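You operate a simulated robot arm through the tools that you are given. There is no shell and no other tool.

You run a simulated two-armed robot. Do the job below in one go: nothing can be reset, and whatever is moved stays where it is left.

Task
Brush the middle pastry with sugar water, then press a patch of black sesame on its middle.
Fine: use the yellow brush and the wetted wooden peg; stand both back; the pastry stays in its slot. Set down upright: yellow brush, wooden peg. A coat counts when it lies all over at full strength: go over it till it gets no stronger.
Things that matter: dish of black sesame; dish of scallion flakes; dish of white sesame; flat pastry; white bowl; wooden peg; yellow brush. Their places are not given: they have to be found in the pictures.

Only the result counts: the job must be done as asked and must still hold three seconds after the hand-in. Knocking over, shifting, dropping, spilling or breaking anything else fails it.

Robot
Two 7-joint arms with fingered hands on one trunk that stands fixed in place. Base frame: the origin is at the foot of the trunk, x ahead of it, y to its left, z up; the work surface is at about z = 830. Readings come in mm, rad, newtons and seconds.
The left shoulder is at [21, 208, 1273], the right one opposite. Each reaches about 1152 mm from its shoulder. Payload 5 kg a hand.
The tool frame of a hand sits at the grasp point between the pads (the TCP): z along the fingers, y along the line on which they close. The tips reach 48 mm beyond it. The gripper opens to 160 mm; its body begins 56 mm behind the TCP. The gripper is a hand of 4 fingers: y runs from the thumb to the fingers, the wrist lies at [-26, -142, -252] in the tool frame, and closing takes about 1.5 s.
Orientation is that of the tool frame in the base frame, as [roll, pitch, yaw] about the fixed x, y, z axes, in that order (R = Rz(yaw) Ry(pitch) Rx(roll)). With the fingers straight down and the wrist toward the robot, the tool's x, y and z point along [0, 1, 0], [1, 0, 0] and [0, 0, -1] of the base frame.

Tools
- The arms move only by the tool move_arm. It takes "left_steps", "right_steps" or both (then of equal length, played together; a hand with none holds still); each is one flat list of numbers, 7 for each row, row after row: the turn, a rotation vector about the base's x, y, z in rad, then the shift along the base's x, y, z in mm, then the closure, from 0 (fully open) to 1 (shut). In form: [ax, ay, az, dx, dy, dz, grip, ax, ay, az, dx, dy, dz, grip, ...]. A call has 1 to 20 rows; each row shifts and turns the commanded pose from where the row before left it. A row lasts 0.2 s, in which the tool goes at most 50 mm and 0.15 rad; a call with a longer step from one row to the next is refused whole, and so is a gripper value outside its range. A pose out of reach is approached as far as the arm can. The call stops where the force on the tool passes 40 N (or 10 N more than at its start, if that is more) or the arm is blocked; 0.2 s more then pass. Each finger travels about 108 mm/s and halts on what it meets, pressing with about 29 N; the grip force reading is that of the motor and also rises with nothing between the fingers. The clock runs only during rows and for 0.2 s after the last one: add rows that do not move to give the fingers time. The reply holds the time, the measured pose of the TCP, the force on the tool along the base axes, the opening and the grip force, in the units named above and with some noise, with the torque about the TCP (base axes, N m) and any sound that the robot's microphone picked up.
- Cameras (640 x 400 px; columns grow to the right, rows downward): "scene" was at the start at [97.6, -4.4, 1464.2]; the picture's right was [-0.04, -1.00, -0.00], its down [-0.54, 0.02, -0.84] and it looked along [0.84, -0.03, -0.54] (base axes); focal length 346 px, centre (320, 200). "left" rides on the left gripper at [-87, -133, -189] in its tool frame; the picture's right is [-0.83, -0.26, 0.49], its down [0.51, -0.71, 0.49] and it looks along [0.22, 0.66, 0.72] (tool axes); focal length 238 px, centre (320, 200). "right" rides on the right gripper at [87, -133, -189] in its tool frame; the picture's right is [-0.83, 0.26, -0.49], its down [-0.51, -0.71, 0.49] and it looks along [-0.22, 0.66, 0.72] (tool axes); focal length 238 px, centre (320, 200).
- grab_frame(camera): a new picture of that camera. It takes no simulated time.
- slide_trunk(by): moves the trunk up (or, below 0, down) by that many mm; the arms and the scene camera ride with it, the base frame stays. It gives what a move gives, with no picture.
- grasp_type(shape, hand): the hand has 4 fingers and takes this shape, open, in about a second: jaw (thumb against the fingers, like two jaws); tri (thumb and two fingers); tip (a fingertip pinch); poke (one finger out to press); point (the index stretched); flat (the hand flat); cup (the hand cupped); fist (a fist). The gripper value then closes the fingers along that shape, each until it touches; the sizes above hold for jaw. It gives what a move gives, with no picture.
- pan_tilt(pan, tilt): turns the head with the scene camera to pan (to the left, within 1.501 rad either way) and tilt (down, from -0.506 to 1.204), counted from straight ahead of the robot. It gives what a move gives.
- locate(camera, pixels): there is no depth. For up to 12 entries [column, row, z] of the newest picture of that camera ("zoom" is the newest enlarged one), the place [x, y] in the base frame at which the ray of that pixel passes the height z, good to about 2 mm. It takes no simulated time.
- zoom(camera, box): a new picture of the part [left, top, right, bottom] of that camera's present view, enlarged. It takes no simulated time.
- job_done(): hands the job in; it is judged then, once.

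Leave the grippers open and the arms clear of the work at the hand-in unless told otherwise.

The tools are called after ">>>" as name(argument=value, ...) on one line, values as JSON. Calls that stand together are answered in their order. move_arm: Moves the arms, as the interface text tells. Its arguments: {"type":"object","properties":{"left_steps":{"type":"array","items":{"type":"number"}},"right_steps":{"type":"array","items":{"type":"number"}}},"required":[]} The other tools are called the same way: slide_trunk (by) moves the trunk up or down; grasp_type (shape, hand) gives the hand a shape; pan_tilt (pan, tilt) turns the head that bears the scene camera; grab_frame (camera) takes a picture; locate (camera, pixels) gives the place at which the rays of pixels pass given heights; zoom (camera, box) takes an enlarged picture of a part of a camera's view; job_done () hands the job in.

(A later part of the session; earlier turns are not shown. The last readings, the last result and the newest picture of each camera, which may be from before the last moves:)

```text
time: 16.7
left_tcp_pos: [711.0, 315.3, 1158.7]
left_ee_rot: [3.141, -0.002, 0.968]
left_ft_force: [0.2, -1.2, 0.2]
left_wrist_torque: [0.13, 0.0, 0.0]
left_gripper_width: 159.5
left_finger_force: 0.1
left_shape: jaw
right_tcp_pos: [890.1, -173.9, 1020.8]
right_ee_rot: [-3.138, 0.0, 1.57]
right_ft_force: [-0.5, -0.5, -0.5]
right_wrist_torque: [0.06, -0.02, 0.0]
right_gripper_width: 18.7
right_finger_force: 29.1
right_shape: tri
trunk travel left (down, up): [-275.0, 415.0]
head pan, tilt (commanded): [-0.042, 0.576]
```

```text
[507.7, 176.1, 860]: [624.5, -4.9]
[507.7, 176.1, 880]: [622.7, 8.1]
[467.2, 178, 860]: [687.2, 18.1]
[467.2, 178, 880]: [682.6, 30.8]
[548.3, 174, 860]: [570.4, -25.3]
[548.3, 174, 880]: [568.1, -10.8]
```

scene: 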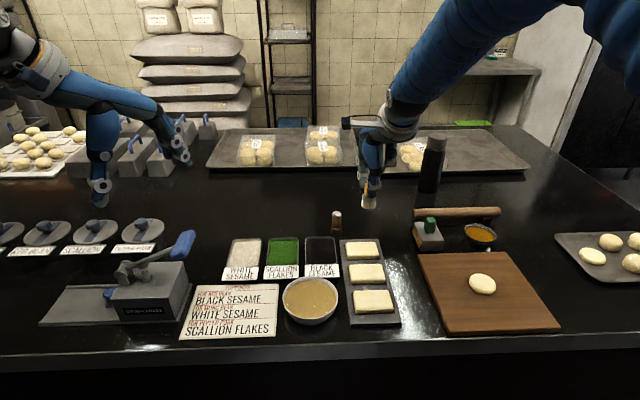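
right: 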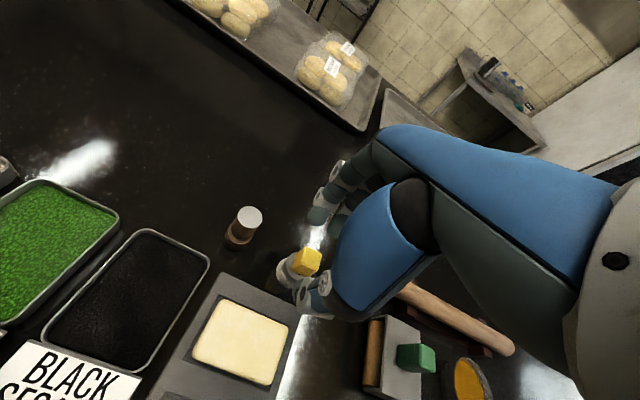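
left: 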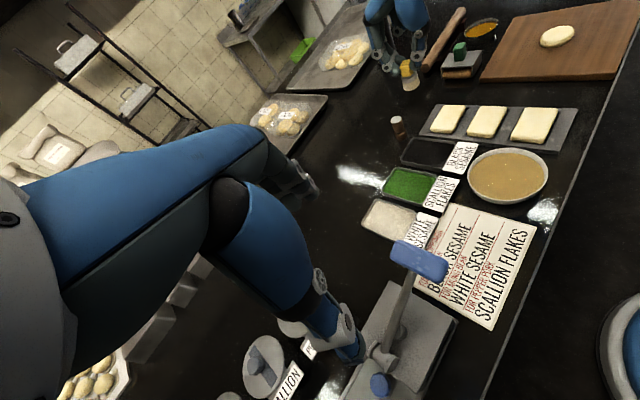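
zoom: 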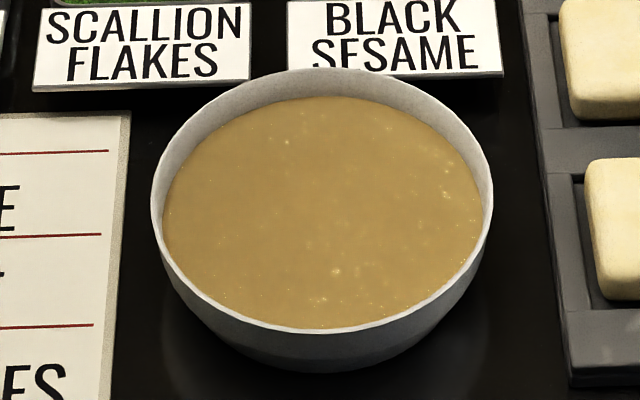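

The rim sits at about z=860, centre (625,−5), diameter ≈122 mm, and the liquid is around z≈853. I'll carry the brush over the bowl at the present height.

>>> move_arm(right_steps=[0, 0, 0, -29.55, 18.5, 0, 1, 0, 0, 0, -29.55, 18.5, 0, 1, 0, 0, 0, -29.55, 18.5, 0, 1, 0, 0, 0, -29.55, 18.5, 0, 1, 0, 0, 0, -29.55, 18.5, 0, 1, 0, 0, 0, -29.55, 18.5, 0, 1, 0, 0, 0, -29.55, 18.5, 0, 1, 0, 0, 0, -29.55, 18.5, 0, 1, 0, 0, 0, -29.55, 18.5, 0, 1, 0, 0, 0, 0, 0, -20, 1, 0, 0, 0, 0, 0, -20, 1, 0, 0, 0, 0, 0, 0, 1])

>>> grab_frame(camera="left")

>>> zoom(camera="scene", box=[240, 200, 400, 340])

>>> zoom(camera="left", box=[440, 80, 600, 220])

```text
time: 19.3
left_tcp_pos: [710.8, 318.4, 1159.8]
left_ee_rot: [3.141, 0.001, 0.97]
left_ft_force: [-0.1, -0.7, 1.1]
left_wrist_torque: [-0.06, 0.02, 0.03]
left_gripper_width: 159.5
left_finger_force: 0.1
left_shape: jaw
right_tcp_pos: [640.1, -19.5, 982.2]
right_ee_rot: [-3.141, 0.0, 1.571]
right_ft_force: [-0.4, 0.3, -0.5]
right_wrist_torque: [-0.03, 0.0, -0.03]
right_gripper_width: 18.7
right_finger_force: 28.8
right_shape: tri
right hand out of reach, approached as far as the arm can: row 7
trunk travel left (down, up): [-275.0, 415.0]
head pan, tilt (commanded): [-0.042, 0.576]
```

```text
taken
```

left: 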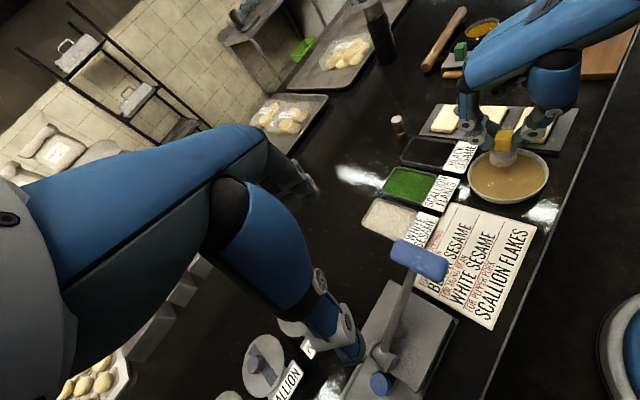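

```text
2.86 times, centred on (320, 270) of scene
```

zoom: 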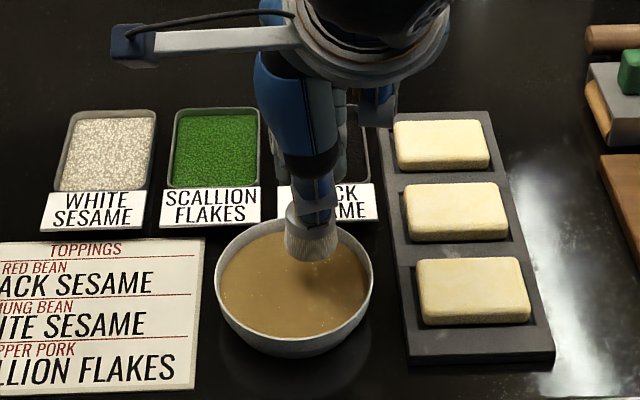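

```text
2.86 times, centred on (520, 150) of left
```

zoom: 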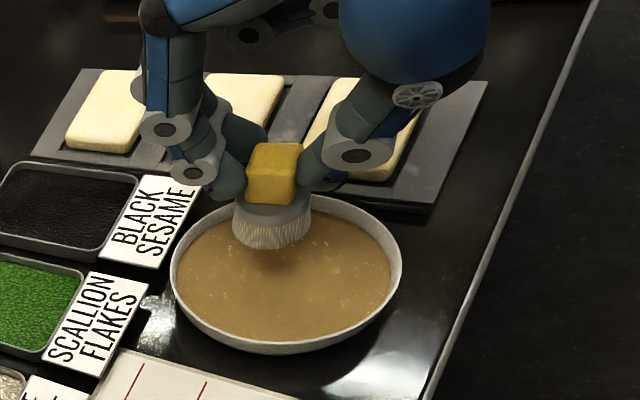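

The right arm couldn't fully reach: it stopped at (640,−19.5) instead of (626,−6). I'll turn the hand +0.5 rad about the vertical, so the wrist swings to the right, and see if it then reaches the commanded spot.

>>> move_arm(right_steps=[0, 0, 0.1, 0, 0, 0, 1, 0, 0, 0.1, 0, 0, 0, 1, 0, 0, 0.1, 0, 0, 0, 1, 0, 0, 0.1, 0, 0, 0, 1, 0, 0, 0.1, 0, 0, 0, 1, 0, 0, 0, 0, 0, 0, 1])

>>> zoom(camera="scene", box=[240, 200, 400, 340])

>>> zoom(camera="left", box=[440, 80, 600, 220])

```text
time: 20.7
left_tcp_pos: [712.0, 317.0, 1160.1]
left_ee_rot: [3.14, 0.0, 0.971]
left_ft_force: [0.9, -0.1, 0.4]
left_wrist_torque: [-0.03, 0.0, -0.01]
left_gripper_width: 159.7
left_finger_force: 0.1
left_shape: jaw
right_tcp_pos: [641.7, -19.5, 981.6]
right_ee_rot: [3.142, 0.0, 2.072]
right_ft_force: [-0.3, -0.8, -1.3]
right_wrist_torque: [-0.03, 0.0, -0.04]
right_gripper_width: 18.6
right_finger_force: 28.9
right_shape: tri
trunk travel left (down, up): [-275.0, 415.0]
head pan, tilt (commanded): [-0.042, 0.576]
```

```text
2.86 times, centred on (320, 270) of scene
```

zoom: 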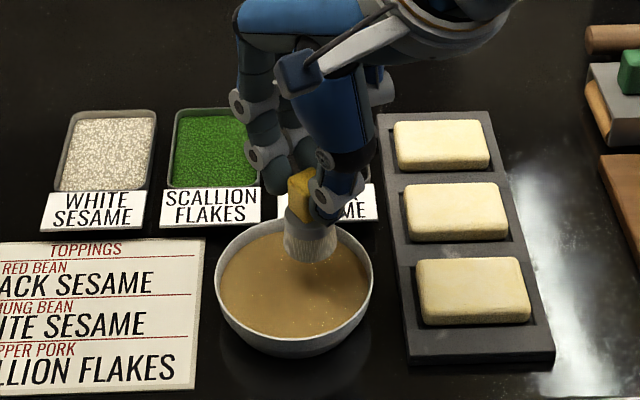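

```text
2.86 times, centred on (520, 150) of left
```

zoom: 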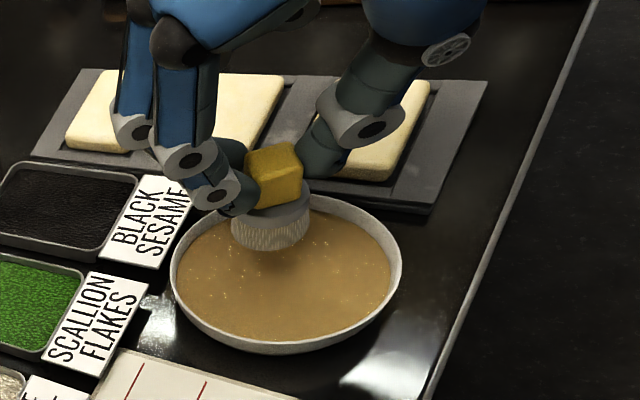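

The hand turned to yaw 2.07 and stayed at (641.7,−19.5). Now I'll shift (−15,+13) toward the bowl centre.

>>> move_arm(right_steps=[0, 0, 0, -7.5, 6.5, 0, 1, 0, 0, 0, -7.5, 6.5, 0, 1, 0, 0, 0, 0, 0, 0, 1])

>>> zoom(camera="scene", box=[240, 200, 400, 340])

>>> zoom(camera="left", box=[440, 80, 600, 220])

```text
time: 21.5
left_tcp_pos: [712.0, 316.8, 1159.2]
left_ee_rot: [-3.142, 0.001, 0.97]
left_ft_force: [0.5, -0.1, -0.6]
left_wrist_torque: [-0.01, -0.02, 0.03]
left_gripper_width: 159.6
left_finger_force: 0.0
left_shape: jaw
right_tcp_pos: [627.8, -4.7, 981.4]
right_ee_rot: [3.14, 0.0, 2.071]
right_ft_force: [-0.2, 0.7, -0.4]
right_wrist_torque: [0.0, 0.02, 0.02]
right_gripper_width: 18.7
right_finger_force: 29.2
right_shape: tri
trunk travel left (down, up): [-275.0, 415.0]
head pan, tilt (commanded): [-0.042, 0.576]
```

```text
2.86 times, centred on (320, 270) of scene
```

zoom: 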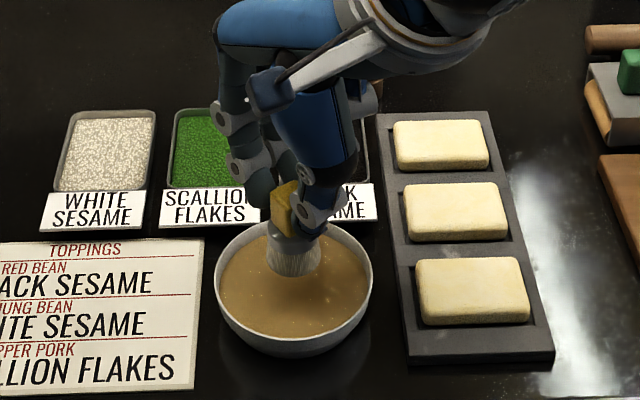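

```text
2.86 times, centred on (520, 150) of left
```

zoom: 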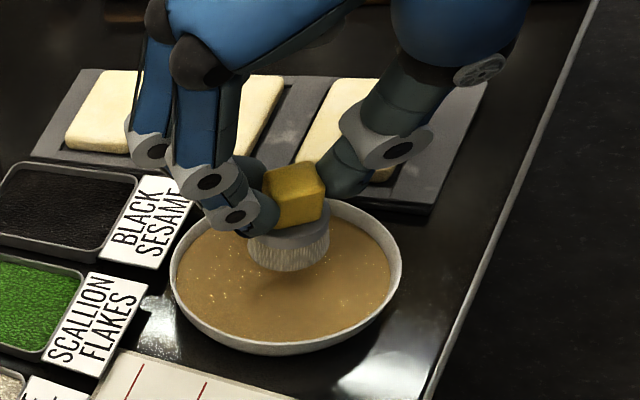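

The brush is now at (627.8,−4.7), over the bowl. I'll descend 45 mm so the bristles enter the liquid (bottom ≈z 844), then stay there.

>>> move_arm(right_steps=[0, 0, 0, 0, 0, -9, 1, 0, 0, 0, 0, 0, -9, 1, 0, 0, 0, 0, 0, -9, 1, 0, 0, 0, 0, 0, -9, 1, 0, 0, 0, 0, 0, -9, 1, 0, 0, 0, 0, 0, 0, 1, 0, 0, 0, 0, 0, 0, 1, 0, 0, 0, 0, 0, 0, 1])

>>> zoom(camera="scene", box=[260, 220, 380, 330])

>>> zoom(camera="left", box=[450, 110, 580, 220])

```text
time: 22.9
left_tcp_pos: [711.9, 317.8, 1159.0]
left_ee_rot: [-3.141, 0.0, 0.972]
left_ft_force: [-0.6, 0.9, 0.2]
left_wrist_torque: [-0.02, 0.07, -0.02]
left_gripper_width: 159.7
left_finger_force: 0.0
left_shape: jaw
right_tcp_pos: [631.0, -0.9, 944.3]
right_ee_rot: [3.128, -0.001, 2.072]
right_ft_force: [-2.3, -1.1, 20.9]
right_wrist_torque: [-0.07, 0.25, 0.04]
right_gripper_width: 20.4
right_finger_force: 28.6
right_shape: tri
trunk travel left (down, up): [-275.0, 415.0]
head pan, tilt (commanded): [-0.042, 0.576]
stopped in row 6 (right hand): the force on the tool passed its limit at 44 N (the readings are from after the stop); the commanded pose is now the measured one
```

```text
3.64 times, centred on (320, 275) of scene
```

zoom: 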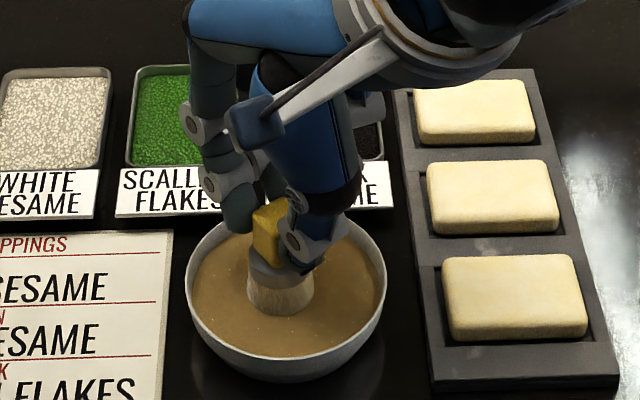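

```text
3.64 times, centred on (515, 165) of left
```

zoom: 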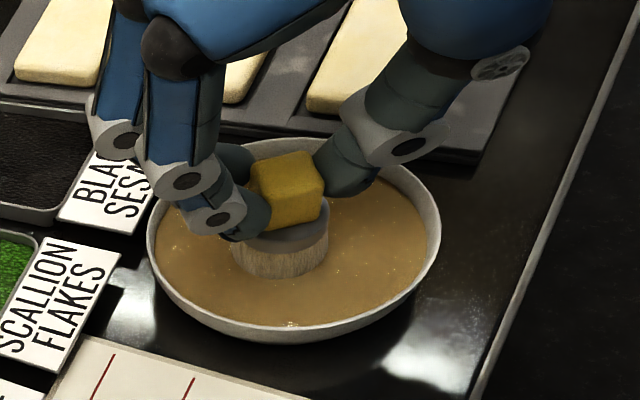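

The force limit tripped: the bristles are pressing on something at TCP z≈944. I'll ease up 4 mm at once and then check whether the brush slipped in the hand.

>>> move_arm(right_steps=[0, 0, 0, 0, 0, 3, 1, 0, 0, 0, 0, 0, 3, 1, 0, 0, 0, 0, 0, 0, 1])

>>> zoom(camera="scene", box=[270, 230, 350, 320])

>>> zoom(camera="left", box=[470, 120, 560, 200])

>>> grab_frame(camera="right")

```text
time: 23.7
left_tcp_pos: [710.8, 315.8, 1159.9]
left_ee_rot: [3.141, -0.001, 0.972]
left_ft_force: [0.3, 0.5, 0.1]
left_wrist_torque: [0.03, 0.0, 0.01]
left_gripper_width: 159.9
left_finger_force: 0.1
left_shape: jaw
right_tcp_pos: [629.0, -2.7, 946.7]
right_ee_rot: [3.135, 0.003, 2.071]
right_ft_force: [-0.2, -0.1, -0.4]
right_wrist_torque: [-0.01, -0.01, -0.01]
right_gripper_width: 19.5
right_finger_force: 28.9
right_shape: tri
trunk travel left (down, up): [-275.0, 415.0]
head pan, tilt (commanded): [-0.042, 0.576]
```

```text
4.44 times, centred on (310, 275) of scene
```

zoom: 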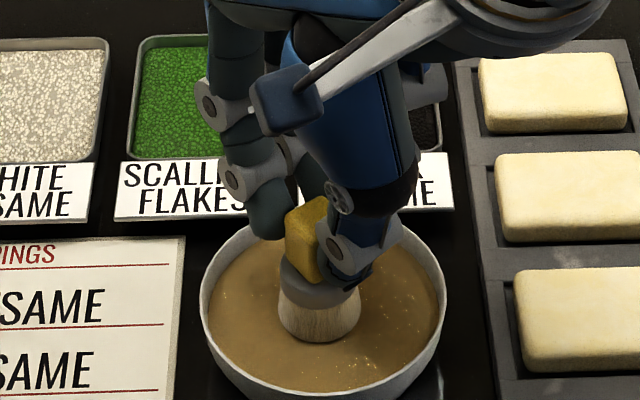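

```text
5.00 times, centred on (515, 160) of left
```

zoom: 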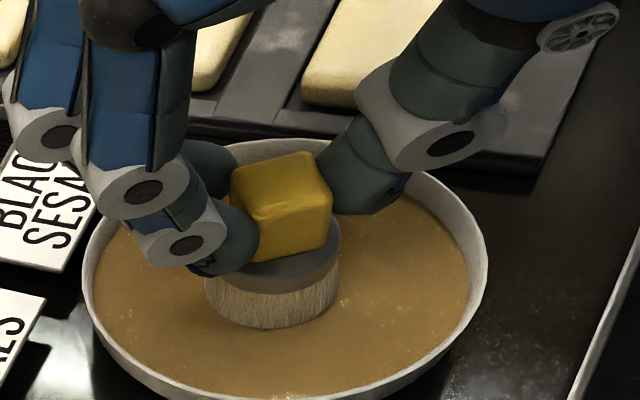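

```text
taken
```

right: 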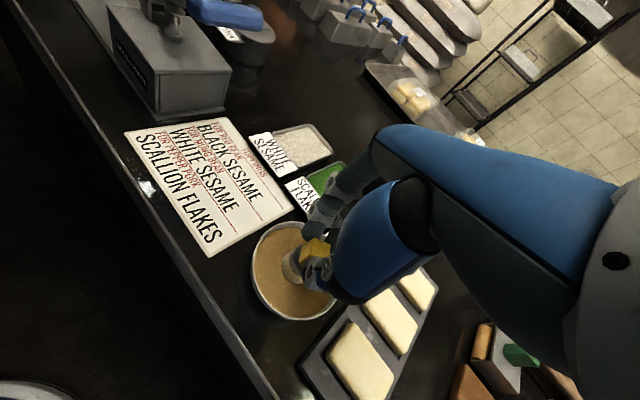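

The force is back to zero. I'll check the bristle bottom height: scene px (310,307) and left px (504.6,185.6).

>>> locate(camera="scene", pixels=[[310, 307, 840], [310, 307, 850], [310, 307, 860], [308.3, 320, 860], [309, 276, 860], [306.5, 270.5, 895], [306.5, 270.5, 915]])

>>> locate(camera="left", pixels=[[504.6, 185.6, 840], [504.6, 185.6, 850], [504.6, 185.6, 860], [506, 157, 895], [506, 157, 915]])

```text
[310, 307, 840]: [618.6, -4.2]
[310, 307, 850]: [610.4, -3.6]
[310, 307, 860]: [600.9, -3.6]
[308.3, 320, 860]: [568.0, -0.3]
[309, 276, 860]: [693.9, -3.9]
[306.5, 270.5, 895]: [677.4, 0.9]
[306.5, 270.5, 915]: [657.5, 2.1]
```

```text
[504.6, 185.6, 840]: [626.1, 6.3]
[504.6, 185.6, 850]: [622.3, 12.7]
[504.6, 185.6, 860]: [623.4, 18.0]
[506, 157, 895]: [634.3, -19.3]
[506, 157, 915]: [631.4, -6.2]
```

The bristle bottom is about z≈853, i.e. hardly any slip, and the bowl's floor seems to be right there. I'll dip once more lightly with 1 mm steps while watching the force.

>>> move_arm(right_steps=[0, 0, 0, 0, 0, -1, 1, 0, 0, 0, 0, 0, -1, 1, 0, 0, 0, 0, 0, 0, 1])

```text
time: 24.5
left_tcp_pos: [711.3, 317.7, 1158.7]
left_ee_rot: [3.141, 0.001, 0.97]
left_ft_force: [-1.2, 0.0, -0.5]
left_wrist_torque: [-0.04, 0.0, 0.01]
left_gripper_width: 159.6
left_finger_force: 0.0
left_shape: jaw
right_tcp_pos: [629.2, -3.7, 945.1]
right_ee_rot: [3.133, 0.0, 2.07]
right_ft_force: [0.3, -0.7, 1.5]
right_wrist_torque: [-0.02, -0.02, 0.0]
right_gripper_width: 19.7
right_finger_force: 28.8
right_shape: tri
trunk travel left (down, up): [-275.0, 415.0]
head pan, tilt (commanded): [-0.042, 0.576]
```

Only about 1.5 N at z 945.1. I'll go 2 mm deeper.

>>> move_arm(right_steps=[0, 0, 0, 0, 0, -1, 1, 0, 0, 0, 0, 0, -1, 1, 0, 0, 0, 0, 0, 0, 1, 0, 0, 0, 0, 0, 0, 1])

>>> zoom(camera="left", box=[470, 120, 560, 200])

```text
time: 25.5
left_tcp_pos: [711.5, 317.4, 1160.3]
left_ee_rot: [-3.14, 0.001, 0.97]
left_ft_force: [0.1, -0.5, 0.3]
left_wrist_torque: [0.0, 0.01, 0.03]
left_gripper_width: 159.8
left_finger_force: 0.0
left_shape: jaw
right_tcp_pos: [629.2, -3.5, 944.5]
right_ee_rot: [3.131, 0.001, 2.072]
right_ft_force: [0.3, -0.8, 12.7]
right_wrist_torque: [0.05, -0.08, 0.01]
right_gripper_width: 19.9
right_finger_force: 29.1
right_shape: tri
trunk travel left (down, up): [-275.0, 415.0]
head pan, tilt (commanded): [-0.042, 0.576]
```

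```text
5.00 times, centred on (515, 160) of left
```

zoom: 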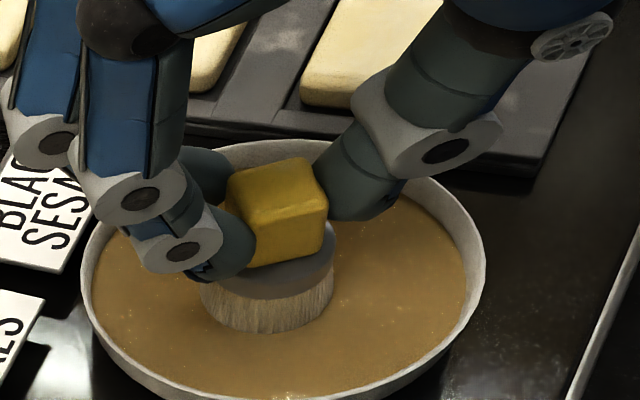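

12.7 N, so the bristles are on the floor of the bowl and wet. I'll lift slowly by 40 mm and look at the bristles.

>>> move_arm(right_steps=[0, 0, 0, 0, 0, 2, 1, 0, 0, 0, 0, 0, 3, 1, 0, 0, 0, 0, 0, 5, 1, 0, 0, 0, 0, 0, 5, 1, 0, 0, 0, 0, 0, 5, 1, 0, 0, 0, 0, 0, 5, 1, 0, 0, 0, 0, 0, 5, 1, 0, 0, 0, 0, 0, 5, 1, 0, 0, 0, 0, 0, 5, 1, 0, 0, 0, 0, 0, 0, 1, 0, 0, 0, 0, 0, 0, 1, 0, 0, 0, 0, 0, 0, 1, 0, 0, 0, 0, 0, 0, 1, 0, 0, 0, 0, 0, 0, 1])

>>> zoom(camera="left", box=[460, 90, 570, 190])

>>> zoom(camera="scene", box=[260, 210, 360, 320])

```text
time: 28.5
left_tcp_pos: [711.5, 317.1, 1160.6]
left_ee_rot: [-3.141, 0.0, 0.972]
left_ft_force: [0.4, -0.3, 0.3]
left_wrist_torque: [-0.02, 0.01, -0.01]
left_gripper_width: 159.9
left_finger_force: 0.0
left_shape: jaw
right_tcp_pos: [630.3, -4.0, 984.0]
right_ee_rot: [3.131, 0.001, 2.071]
right_ft_force: [-0.3, 0.7, -0.8]
right_wrist_torque: [0.01, -0.02, -0.01]
right_gripper_width: 19.8
right_finger_force: 28.7
right_shape: tri
trunk travel left (down, up): [-275.0, 415.0]
head pan, tilt (commanded): [-0.042, 0.576]
```

```text
4.00 times, centred on (515, 140) of left
```

zoom: 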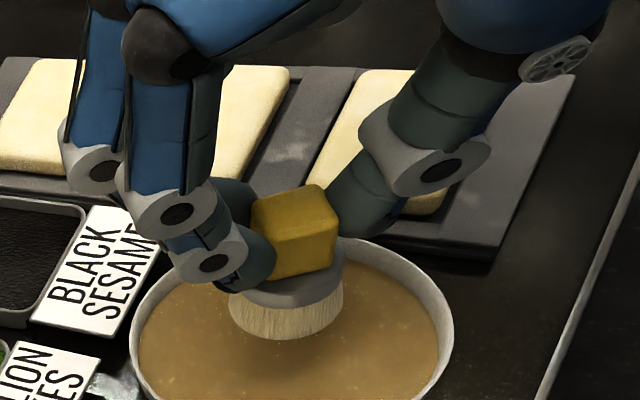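

```text
3.64 times, centred on (310, 265) of scene
```

zoom: 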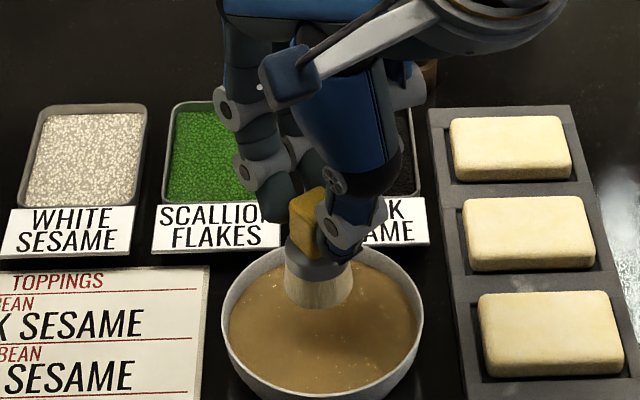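

The brush seems a bit tilted in the hand after the hard touch. I'll zoom closer from both cameras to judge the tilt.

>>> zoom(camera="left", box=[490, 125, 550, 180])

>>> zoom(camera="scene", box=[285, 240, 345, 300])

>>> zoom(camera="right", box=[250, 190, 370, 310])

```text
7.27 times, centred on (520, 152) of left
```

zoom: 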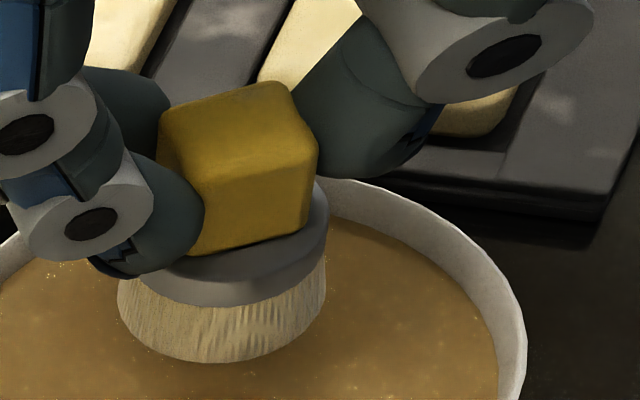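

```text
6.67 times, centred on (315, 270) of scene
```

zoom: 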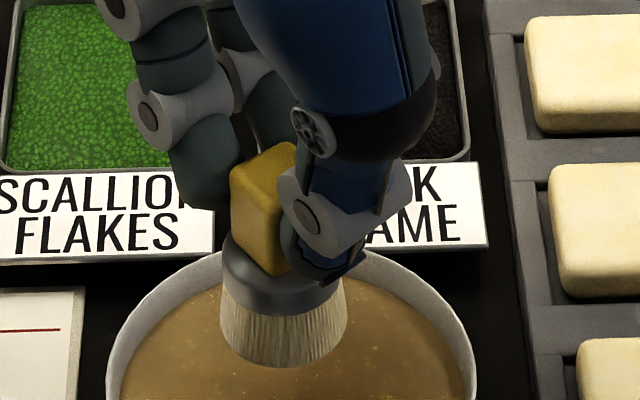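

```text
3.33 times, centred on (310, 250) of right
```

zoom: 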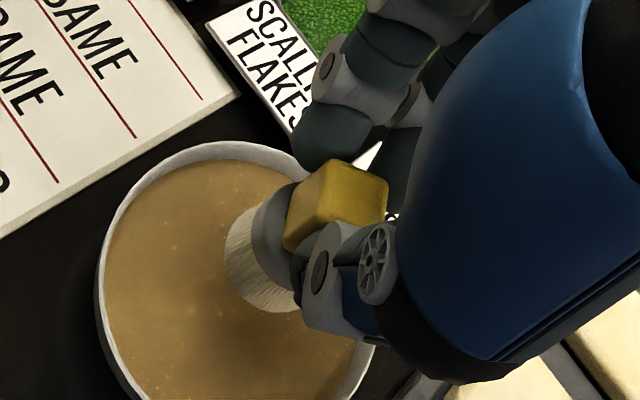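

Working out the projection, a level circle would look almost like this, so the brush is upright within about 3°. I'll carry it over the pastry centre (709.5,−145.5), keeping bristles at z≈890, then lower to about 6 mm above the top.

>>> move_arm(right_steps=[0, 0, 0, 16.24, -28.4, 0, 1, 0, 0, 0, 16.24, -28.4, 0, 1, 0, 0, 0, 16.24, -28.4, 0, 1, 0, 0, 0, 16.24, -28.4, 0, 1, 0, 0, 0, 16.24, -28.4, 0, 1, 0, 0, 0, 0, 0, -8, 1, 0, 0, 0, 0, 0, -8, 1, 0, 0, 0, 0, 0, -8, 1, 0, 0, 0, 0, 0, -7, 1, 0, 0, 0, 0, 0, 0, 1])

>>> zoom(camera="left", box=[420, 60, 580, 200])

>>> zoom(camera="scene", box=[320, 200, 420, 320])

```text
time: 30.7
left_tcp_pos: [711.7, 317.2, 1158.9]
left_ee_rot: [3.141, 0.001, 0.972]
left_ft_force: [-0.9, 1.1, 0.4]
left_wrist_torque: [-0.03, 0.01, -0.03]
left_gripper_width: 160.0
left_finger_force: 0.1
left_shape: jaw
right_tcp_pos: [711.6, -148.3, 952.2]
right_ee_rot: [3.134, -0.001, 2.072]
right_ft_force: [-0.8, -0.3, -0.4]
right_wrist_torque: [-0.01, 0.01, -0.04]
right_gripper_width: 19.7
right_finger_force: 28.5
right_shape: tri
trunk travel left (down, up): [-275.0, 415.0]
head pan, tilt (commanded): [-0.042, 0.576]
```

```text
2.86 times, centred on (500, 130) of left
```

zoom: 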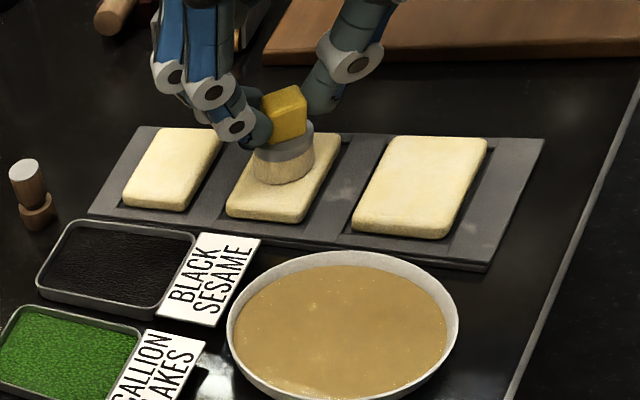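

```text
3.33 times, centred on (370, 260) of scene
```

zoom: 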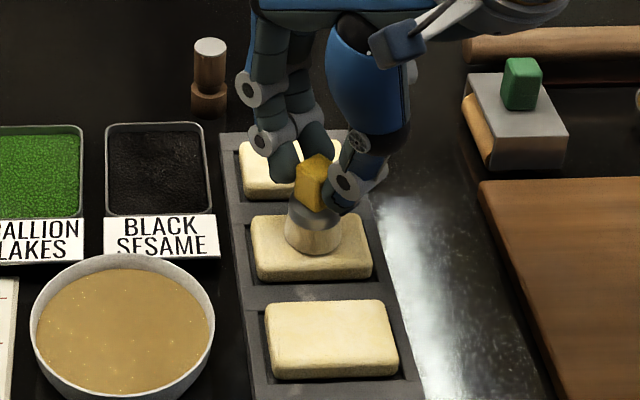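

The brush is above the middle pastry's centre. I'll lower in 1.5 mm steps to find contact.

>>> move_arm(right_steps=[0, 0, 0, 0, 0, -1.5, 1, 0, 0, 0, 0, 0, -1.5, 1, 0, 0, 0, 0, 0, -1.5, 1, 0, 0, 0, 0, 0, 0, 1])

```text
time: 31.7
left_tcp_pos: [709.9, 317.0, 1159.8]
left_ee_rot: [-3.139, -0.001, 0.97]
left_ft_force: [0.1, 0.1, -0.6]
left_wrist_torque: [0.02, 0.02, 0.01]
left_gripper_width: 159.6
left_finger_force: 0.0
left_shape: jaw
right_tcp_pos: [711.9, -145.7, 949.3]
right_ee_rot: [3.131, 0.0, 2.072]
right_ft_force: [-0.9, -0.5, 5.1]
right_wrist_torque: [-0.06, 0.02, -0.03]
right_gripper_width: 19.7
right_finger_force: 28.7
right_shape: tri
trunk travel left (down, up): [-275.0, 415.0]
head pan, tilt (commanded): [-0.042, 0.576]
```

Contact at TCP z≈949 with 5 N, so the pastry top is about z 857. I'll start brushing: diagonal to the near-right corner, then a full stroke to the left side, across to the middle, and back.

>>> move_arm(right_steps=[0, 0, 0, -4.25, -8.25, 0, 1, 0, 0, 0, -4.25, -8.25, 0, 1, 0, 0, 0, -4.25, -8.25, 0, 1, 0, 0, 0, -4.25, -8.25, 0, 1, 0, 0, 0, 0, 9.43, 0, 1, 0, 0, 0, 0, 9.43, 0, 1, 0, 0, 0, 0, 9.43, 0, 1, 0, 0, 0, 0, 9.43, 0, 1, 0, 0, 0, 0, 9.43, 0, 1, 0, 0, 0, 0, 9.43, 0, 1, 0, 0, 0, 0, 9.42, 0, 1, 0, 0, 0, 8.5, 0, 0, 1, 0, 0, 0, 8.5, 0, 0, 1, 0, 0, 0, 0, -9.43, 0, 1, 0, 0, 0, 0, -9.43, 0, 1, 0, 0, 0, 0, -9.43, 0, 1, 0, 0, 0, 0, -9.43, 0, 1, 0, 0, 0, 0, -9.43, 0, 1, 0, 0, 0, 0, -9.43, 0, 1, 0, 0, 0, 0, -9.42, 0, 1])

>>> zoom(camera="left", box=[440, 80, 560, 180])

>>> zoom(camera="scene", box=[330, 220, 410, 310])

```text
time: 35.9
left_tcp_pos: [711.4, 316.6, 1159.6]
left_ee_rot: [-3.141, 0.0, 0.971]
left_ft_force: [-0.1, -0.5, -0.3]
left_wrist_torque: [0.0, -0.02, -0.02]
left_gripper_width: 159.7
left_finger_force: 0.0
left_shape: jaw
right_tcp_pos: [710.9, -180.0, 948.0]
right_ee_rot: [3.133, 0.0, 2.072]
right_ft_force: [0.1, 0.8, 3.5]
right_wrist_torque: [0.19, 0.01, 0.03]
right_gripper_width: 18.4
right_finger_force: 29.3
right_shape: tri
trunk travel left (down, up): [-275.0, 415.0]
head pan, tilt (commanded): [-0.042, 0.576]
```

```text
4.00 times, centred on (500, 130) of left
```

zoom: 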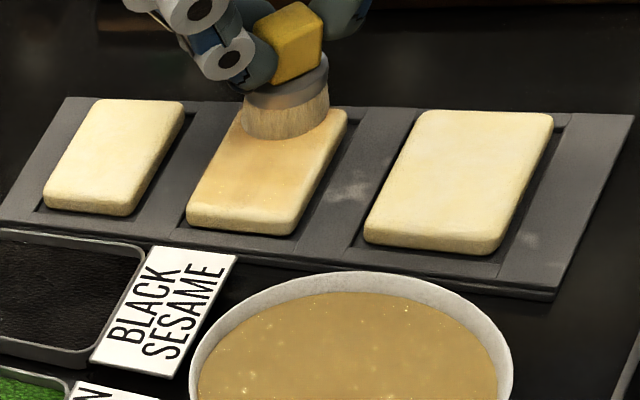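

```text
4.44 times, centred on (370, 265) of scene
```

zoom: 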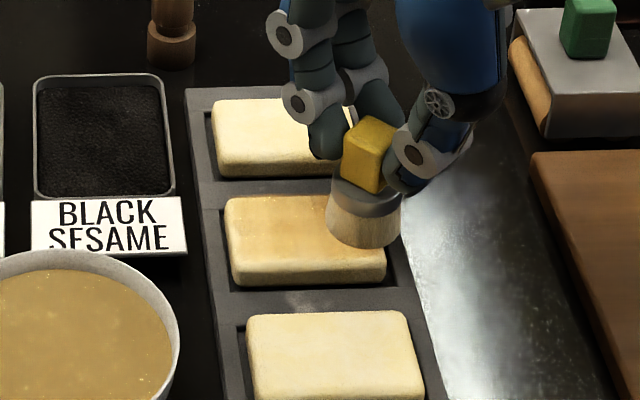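

A tan wet coat is showing. I'll continue with the far strip: move +17 in x, a full stroke to the left, then along the left end toward the near edge and back along the near strip.

>>> move_arm(right_steps=[0, 0, 0, 8.5, 0, 0, 1, 0, 0, 0, 8.5, 0, 0, 1, 0, 0, 0, 0, 9.43, 0, 1, 0, 0, 0, 0, 9.43, 0, 1, 0, 0, 0, 0, 9.43, 0, 1, 0, 0, 0, 0, 9.43, 0, 1, 0, 0, 0, 0, 9.43, 0, 1, 0, 0, 0, 0, 9.43, 0, 1, 0, 0, 0, 0, 9.42, 0, 1, 0, 0, 0, -8.5, 0, 0, 1, 0, 0, 0, -8.5, 0, 0, 1, 0, 0, 0, -8.5, 0, 0, 1, 0, 0, 0, -8.5, 0, 0, 1, 0, 0, 0, 0, -9.43, 0, 1, 0, 0, 0, 0, -9.43, 0, 1, 0, 0, 0, 0, -9.43, 0, 1, 0, 0, 0, 0, -9.43, 0, 1, 0, 0, 0, 0, -9.43, 0, 1, 0, 0, 0, 0, -9.43, 0, 1, 0, 0, 0, 0, -9.42, 0, 1])

>>> zoom(camera="left", box=[440, 80, 560, 180])

>>> zoom(camera="scene", box=[330, 220, 410, 310])

```text
time: 40.1
left_tcp_pos: [709.9, 317.1, 1159.4]
left_ee_rot: [3.14, 0.0, 0.97]
left_ft_force: [0.0, -0.5, 0.7]
left_wrist_torque: [0.0, 0.0, -0.01]
left_gripper_width: 159.8
left_finger_force: 0.1
left_shape: jaw
right_tcp_pos: [693.0, -180.0, 947.9]
right_ee_rot: [3.132, -0.002, 2.071]
right_ft_force: [0.0, -0.1, 2.6]
right_wrist_torque: [0.14, -0.05, -0.01]
right_gripper_width: 18.1
right_finger_force: 29.3
right_shape: tri
trunk travel left (down, up): [-275.0, 415.0]
head pan, tilt (commanded): [-0.042, 0.576]
```

```text
4.00 times, centred on (500, 130) of left
```

zoom: 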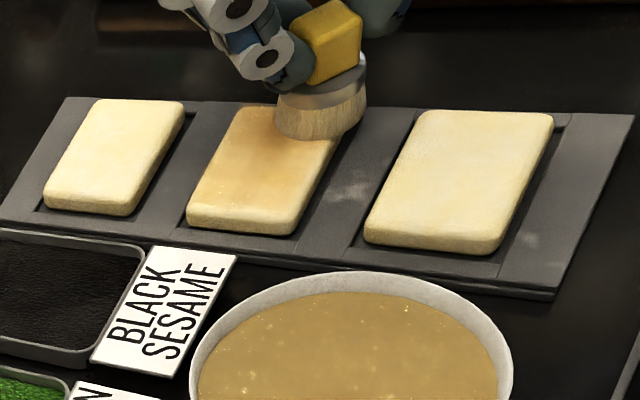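

```text
4.44 times, centred on (370, 265) of scene
```

zoom: 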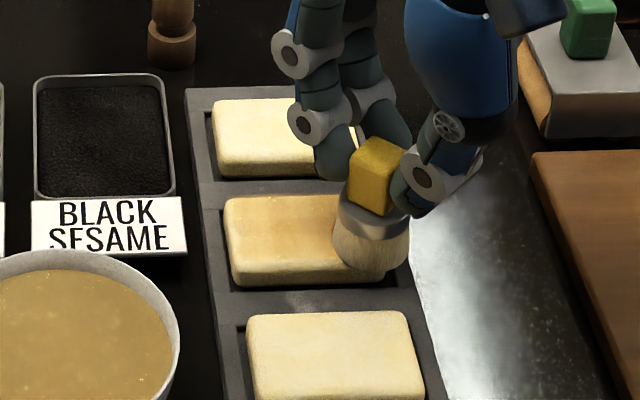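

The middle is coated, with lighter edges on the left and right ends. I'll lift the brush 35 mm and move toward the bowl by way of y≈−60, then look at the pastry unobstructed.

>>> move_arm(right_steps=[0, 0, 0, 0, 0, 9, 1, 0, 0, 0, 0, 0, 9, 1, 0, 0, 0, 0, 0, 9, 1, 0, 0, 0, 0, 0, 9, 1, 0, 0, 0, 6, 24, 0, 1, 0, 0, 0, 6, 24, 0, 1, 0, 0, 0, 6, 24, 0, 1, 0, 0, 0, 0, 24, 0, 1, 0, 0, 0, 0, 24, 0, 1, 0, 0, 0, -16, 11, 0, 1, 0, 0, 0, -16, 11, 0, 1, 0, 0, 0, -16, 11, 0, 1, 0, 0, 0, -16, 11, 0, 1, 0, 0, 0, -16, 11, 0, 1, 0, 0, 0, 0, 0, 0, 1])

>>> zoom(camera="left", box=[440, 80, 560, 180])

>>> zoom(camera="scene", box=[330, 240, 410, 320])

>>> zoom(camera="scene", box=[270, 220, 350, 310])

```text
time: 43.3
left_tcp_pos: [711.6, 316.9, 1160.0]
left_ee_rot: [-3.14, 0.0, 0.97]
left_ft_force: [0.4, -1.1, 1.1]
left_wrist_torque: [0.05, 0.0, 0.04]
left_gripper_width: 159.5
left_finger_force: 0.0
left_shape: jaw
right_tcp_pos: [633.9, -2.1, 983.8]
right_ee_rot: [3.133, 0.001, 2.07]
right_ft_force: [0.4, -0.2, -1.2]
right_wrist_torque: [0.04, 0.0, -0.01]
right_gripper_width: 18.2
right_finger_force: 29.3
right_shape: tri
trunk travel left (down, up): [-275.0, 415.0]
head pan, tilt (commanded): [-0.042, 0.576]
```

```text
4.00 times, centred on (500, 130) of left
```

zoom: 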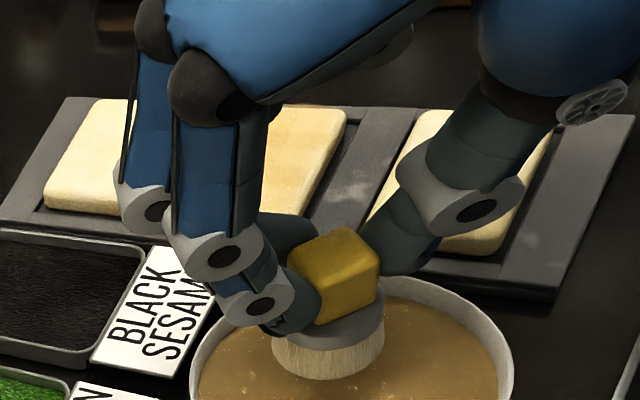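

```text
5.00 times, centred on (370, 280) of scene
```

zoom: 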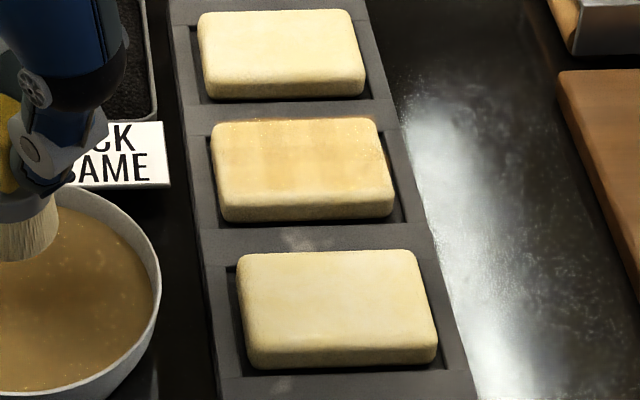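

```text
4.44 times, centred on (310, 265) of scene
```

zoom: 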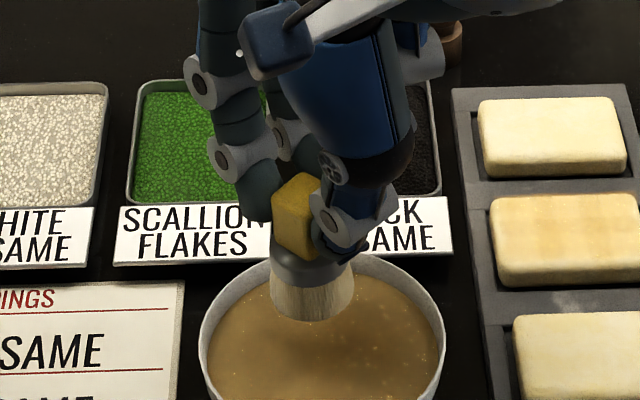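

The coat is there but uneven, weaker toward the near edge and ends. I'll dip again, over (630,−4), and lower to just on the bowl's floor.

>>> move_arm(right_steps=[0, 0, 0, -4, -2, 0, 1, 0, 0, 0, 0, 0, -9, 1, 0, 0, 0, 0, 0, -9, 1, 0, 0, 0, 0, 0, -9, 1, 0, 0, 0, 0, 0, -8, 1, 0, 0, 0, 0, 0, -1, 1, 0, 0, 0, 0, 0, -1, 1, 0, 0, 0, 0, 0, -1, 1, 0, 0, 0, 0, 0, 0, 1, 0, 0, 0, 0, 0, 0, 1])

>>> zoom(camera="scene", box=[270, 220, 410, 330])

```text
time: 45.5
left_tcp_pos: [711.2, 317.4, 1159.0]
left_ee_rot: [3.141, 0.0, 0.972]
left_ft_force: [-0.2, -0.6, 0.1]
left_wrist_torque: [0.0, -0.01, 0.04]
left_gripper_width: 159.7
left_finger_force: 0.0
left_shape: jaw
right_tcp_pos: [627.6, -5.6, 946.2]
right_ee_rot: [3.133, 0.0, 2.072]
right_ft_force: [0.4, 0.2, -1.5]
right_wrist_torque: [0.01, 0.03, 0.01]
right_gripper_width: 18.2
right_finger_force: 28.9
right_shape: tri
trunk travel left (down, up): [-275.0, 415.0]
head pan, tilt (commanded): [-0.042, 0.576]
```

```text
3.64 times, centred on (340, 275) of scene
```

zoom: 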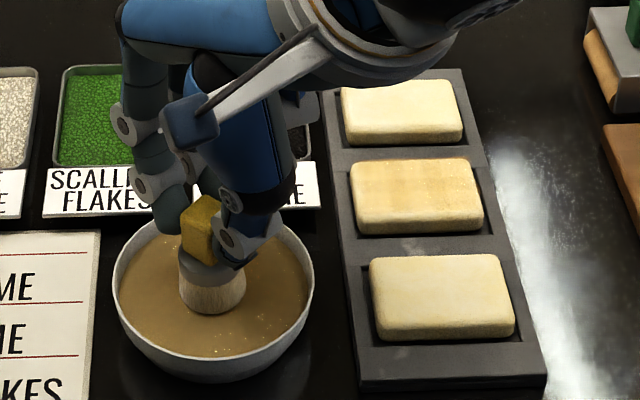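

No force at z 946. Two mm further for a proper dip, then hold.

>>> move_arm(right_steps=[0, 0, 0, 0, 0, -1, 1, 0, 0, 0, 0, 0, -1, 1, 0, 0, 0, 0, 0, -1, 1, 0, 0, 0, 0, 0, 0, 1, 0, 0, 0, 0, 0, 0, 1])

>>> zoom(camera="left", box=[470, 120, 560, 200])

```text
time: 46.7
left_tcp_pos: [710.9, 317.1, 1161.1]
left_ee_rot: [3.141, 0.0, 0.969]
left_ft_force: [-0.4, 0.6, -0.3]
left_wrist_torque: [0.0, 0.02, -0.02]
left_gripper_width: 159.5
left_finger_force: 0.0
left_shape: jaw
right_tcp_pos: [628.1, -5.0, 943.3]
right_ee_rot: [3.13, 0.001, 2.07]
right_ft_force: [-0.8, -2.5, 12.2]
right_wrist_torque: [0.13, -0.04, -0.03]
right_gripper_width: 18.2
right_finger_force: 29.2
right_shape: tri
trunk travel left (down, up): [-275.0, 415.0]
head pan, tilt (commanded): [-0.042, 0.576]
```

```text
5.00 times, centred on (515, 160) of left
```

zoom: 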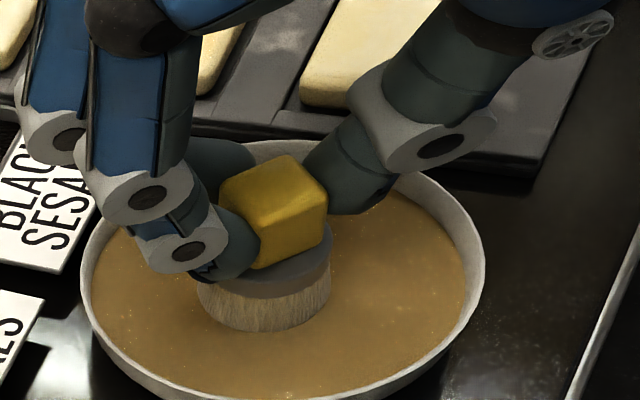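

12 N with the bristles wet. I'll lift 41 mm, wait for drips, carry to the near-left corner of the pastry and touch down.

>>> move_arm(right_steps=[0, 0, 0, 0, 0, 3, 1, 0, 0, 0, 0, 0, 8, 1, 0, 0, 0, 0, 0, 10, 1, 0, 0, 0, 0, 0, 10, 1, 0, 0, 0, 0, 0, 10, 1, 0, 0, 0, 0, 0, 0, 1, 0, 0, 0, 0, 0, 0, 1, 0, 0, 0, 0, 0, 0, 1, 0, 0, 0, 15.25, -26.25, 0, 1, 0, 0, 0, 15.25, -26.25, 0, 1, 0, 0, 0, 15.25, -26.25, 0, 1, 0, 0, 0, 15.25, -26.25, 0, 1, 0, 0, 0, 0, 0, -10, 1, 0, 0, 0, 0, 0, -10, 1, 0, 0, 0, 0, 0, -10, 1, 0, 0, 0, 0, 0, -4, 1, 0, 0, 0, 0, 0, -1.5, 1, 0, 0, 0, 0, 0, -1.5, 1, 0, 0, 0, 0, 0, 0, 1])

>>> zoom(camera="left", box=[440, 80, 560, 180])

>>> zoom(camera="scene", box=[330, 220, 410, 310])

```text
time: 50.7
left_tcp_pos: [710.7, 318.5, 1159.0]
left_ee_rot: [-3.141, -0.001, 0.971]
left_ft_force: [-0.2, -0.5, -0.4]
left_wrist_torque: [-0.01, 0.01, -0.01]
left_gripper_width: 159.9
left_finger_force: 0.2
left_shape: jaw
right_tcp_pos: [690.1, -111.3, 947.5]
right_ee_rot: [3.132, 0.001, 2.071]
right_ft_force: [-0.1, -0.3, 2.7]
right_wrist_torque: [0.0, 0.03, 0.02]
right_gripper_width: 17.8
right_finger_force: 29.4
right_shape: tri
trunk travel left (down, up): [-275.0, 415.0]
head pan, tilt (commanded): [-0.042, 0.576]
```

```text
4.00 times, centred on (500, 130) of left
```

zoom: 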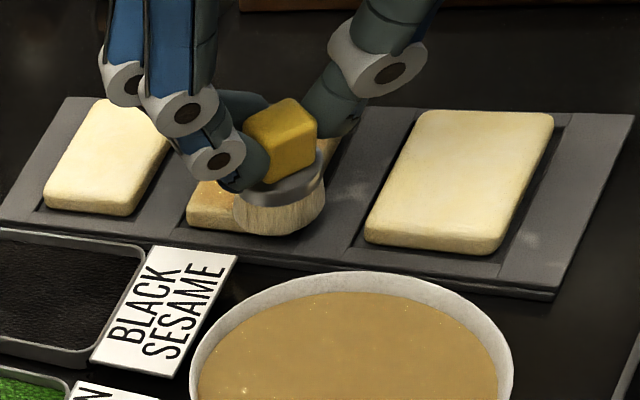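

```text
4.44 times, centred on (370, 265) of scene
```

zoom: 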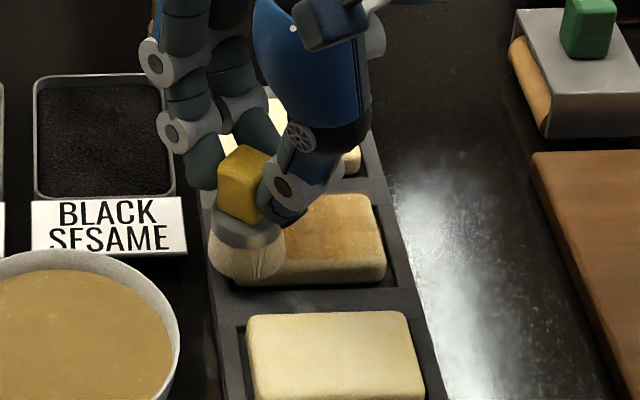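

The brush touches at the near-left corner (2.7 N). I'll sweep back and forth along y over a 72 mm range at x = 690, 700 and 710, pressing 0.7 mm more.

>>> move_arm(right_steps=[0, 0, 0, 0, -12, -0.7, 1, 0, 0, 0, 0, -12, 0, 1, 0, 0, 0, 0, -12, 0, 1, 0, 0, 0, 0, -12, 0, 1, 0, 0, 0, 0, -12, 0, 1, 0, 0, 0, 0, -12, 0, 1, 0, 0, 0, 10, 0, 0, 1, 0, 0, 0, 0, 12, 0, 1, 0, 0, 0, 0, 12, 0, 1, 0, 0, 0, 0, 12, 0, 1, 0, 0, 0, 0, 12, 0, 1, 0, 0, 0, 0, 12, 0, 1, 0, 0, 0, 0, 12, 0, 1, 0, 0, 0, 10, 0, 0, 1, 0, 0, 0, 0, -12, 0, 1, 0, 0, 0, 0, -12, 0, 1, 0, 0, 0, 0, -12, 0, 1, 0, 0, 0, 0, -12, 0, 1, 0, 0, 0, 0, -12, 0, 1, 0, 0, 0, 0, -12, 0, 1])

>>> move_arm(right_steps=[0, 0, 0, 10, 0, 0, 1, 0, 0, 0, 0, 12, 0, 1, 0, 0, 0, 0, 12, 0, 1, 0, 0, 0, 0, 12, 0, 1, 0, 0, 0, 0, 12, 0, 1, 0, 0, 0, 0, 12, 0, 1, 0, 0, 0, 0, 12, 0, 1, 0, 0, 0, 9, 0, 0, 1, 0, 0, 0, 0, -12, 0, 1, 0, 0, 0, 0, -12, 0, 1, 0, 0, 0, 0, -12, 0, 1, 0, 0, 0, 0, -12, 0, 1, 0, 0, 0, 0, -12, 0, 1, 0, 0, 0, 0, -12, 0, 1])

>>> zoom(camera="left", box=[440, 80, 560, 180])

>>> zoom(camera="scene", box=[330, 220, 410, 310])

```text
time: 54.9
left_tcp_pos: [710.1, 316.0, 1159.1]
left_ee_rot: [3.141, 0.001, 0.971]
left_ft_force: [-0.7, 0.9, 0.2]
left_wrist_torque: [0.05, -0.01, -0.03]
left_gripper_width: 159.6
left_finger_force: 0.1
left_shape: jaw
right_tcp_pos: [707.5, -183.5, 947.2]
right_ee_rot: [3.132, 0.0, 2.072]
right_ft_force: [0.3, 1.8, 5.3]
right_wrist_torque: [0.32, -0.1, -0.02]
right_gripper_width: 18.2
right_finger_force: 28.9
right_shape: tri
trunk travel left (down, up): [-275.0, 415.0]
head pan, tilt (commanded): [-0.042, 0.576]
```

```text
time: 57.9
left_tcp_pos: [710.9, 316.5, 1159.3]
left_ee_rot: [-3.141, 0.001, 0.97]
left_ft_force: [-0.1, -0.8, 0.2]
left_wrist_torque: [0.01, 0.0, -0.01]
left_gripper_width: 159.9
left_finger_force: 0.1
left_shape: jaw
right_tcp_pos: [727.4, -184.3, 947.7]
right_ee_rot: [3.133, -0.001, 2.072]
right_ft_force: [0.6, 0.3, 3.7]
right_wrist_torque: [0.23, -0.05, -0.01]
right_gripper_width: 18.1
right_finger_force: 29.1
right_shape: tri
trunk travel left (down, up): [-275.0, 415.0]
head pan, tilt (commanded): [-0.042, 0.576]
```

```text
4.00 times, centred on (500, 130) of left
```

zoom: 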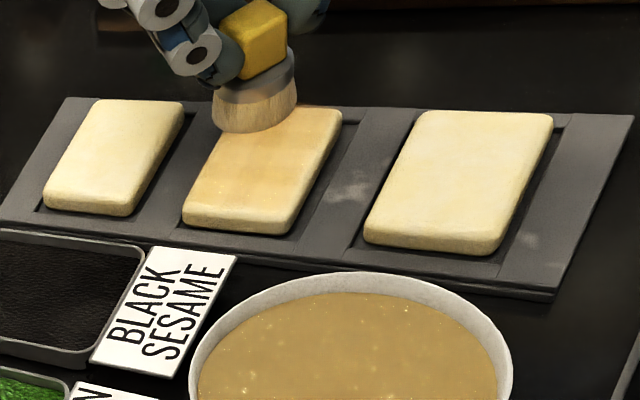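

```text
4.44 times, centred on (370, 265) of scene
```

zoom: 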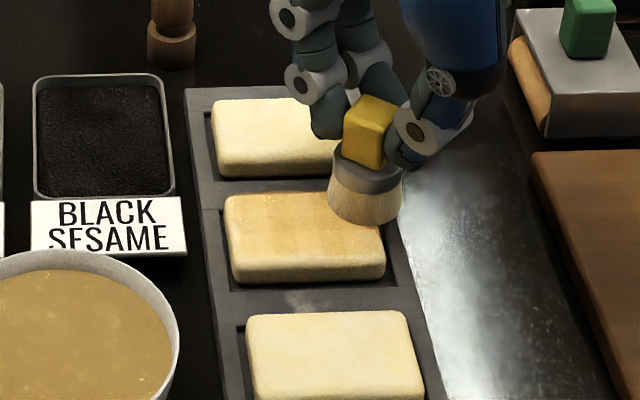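

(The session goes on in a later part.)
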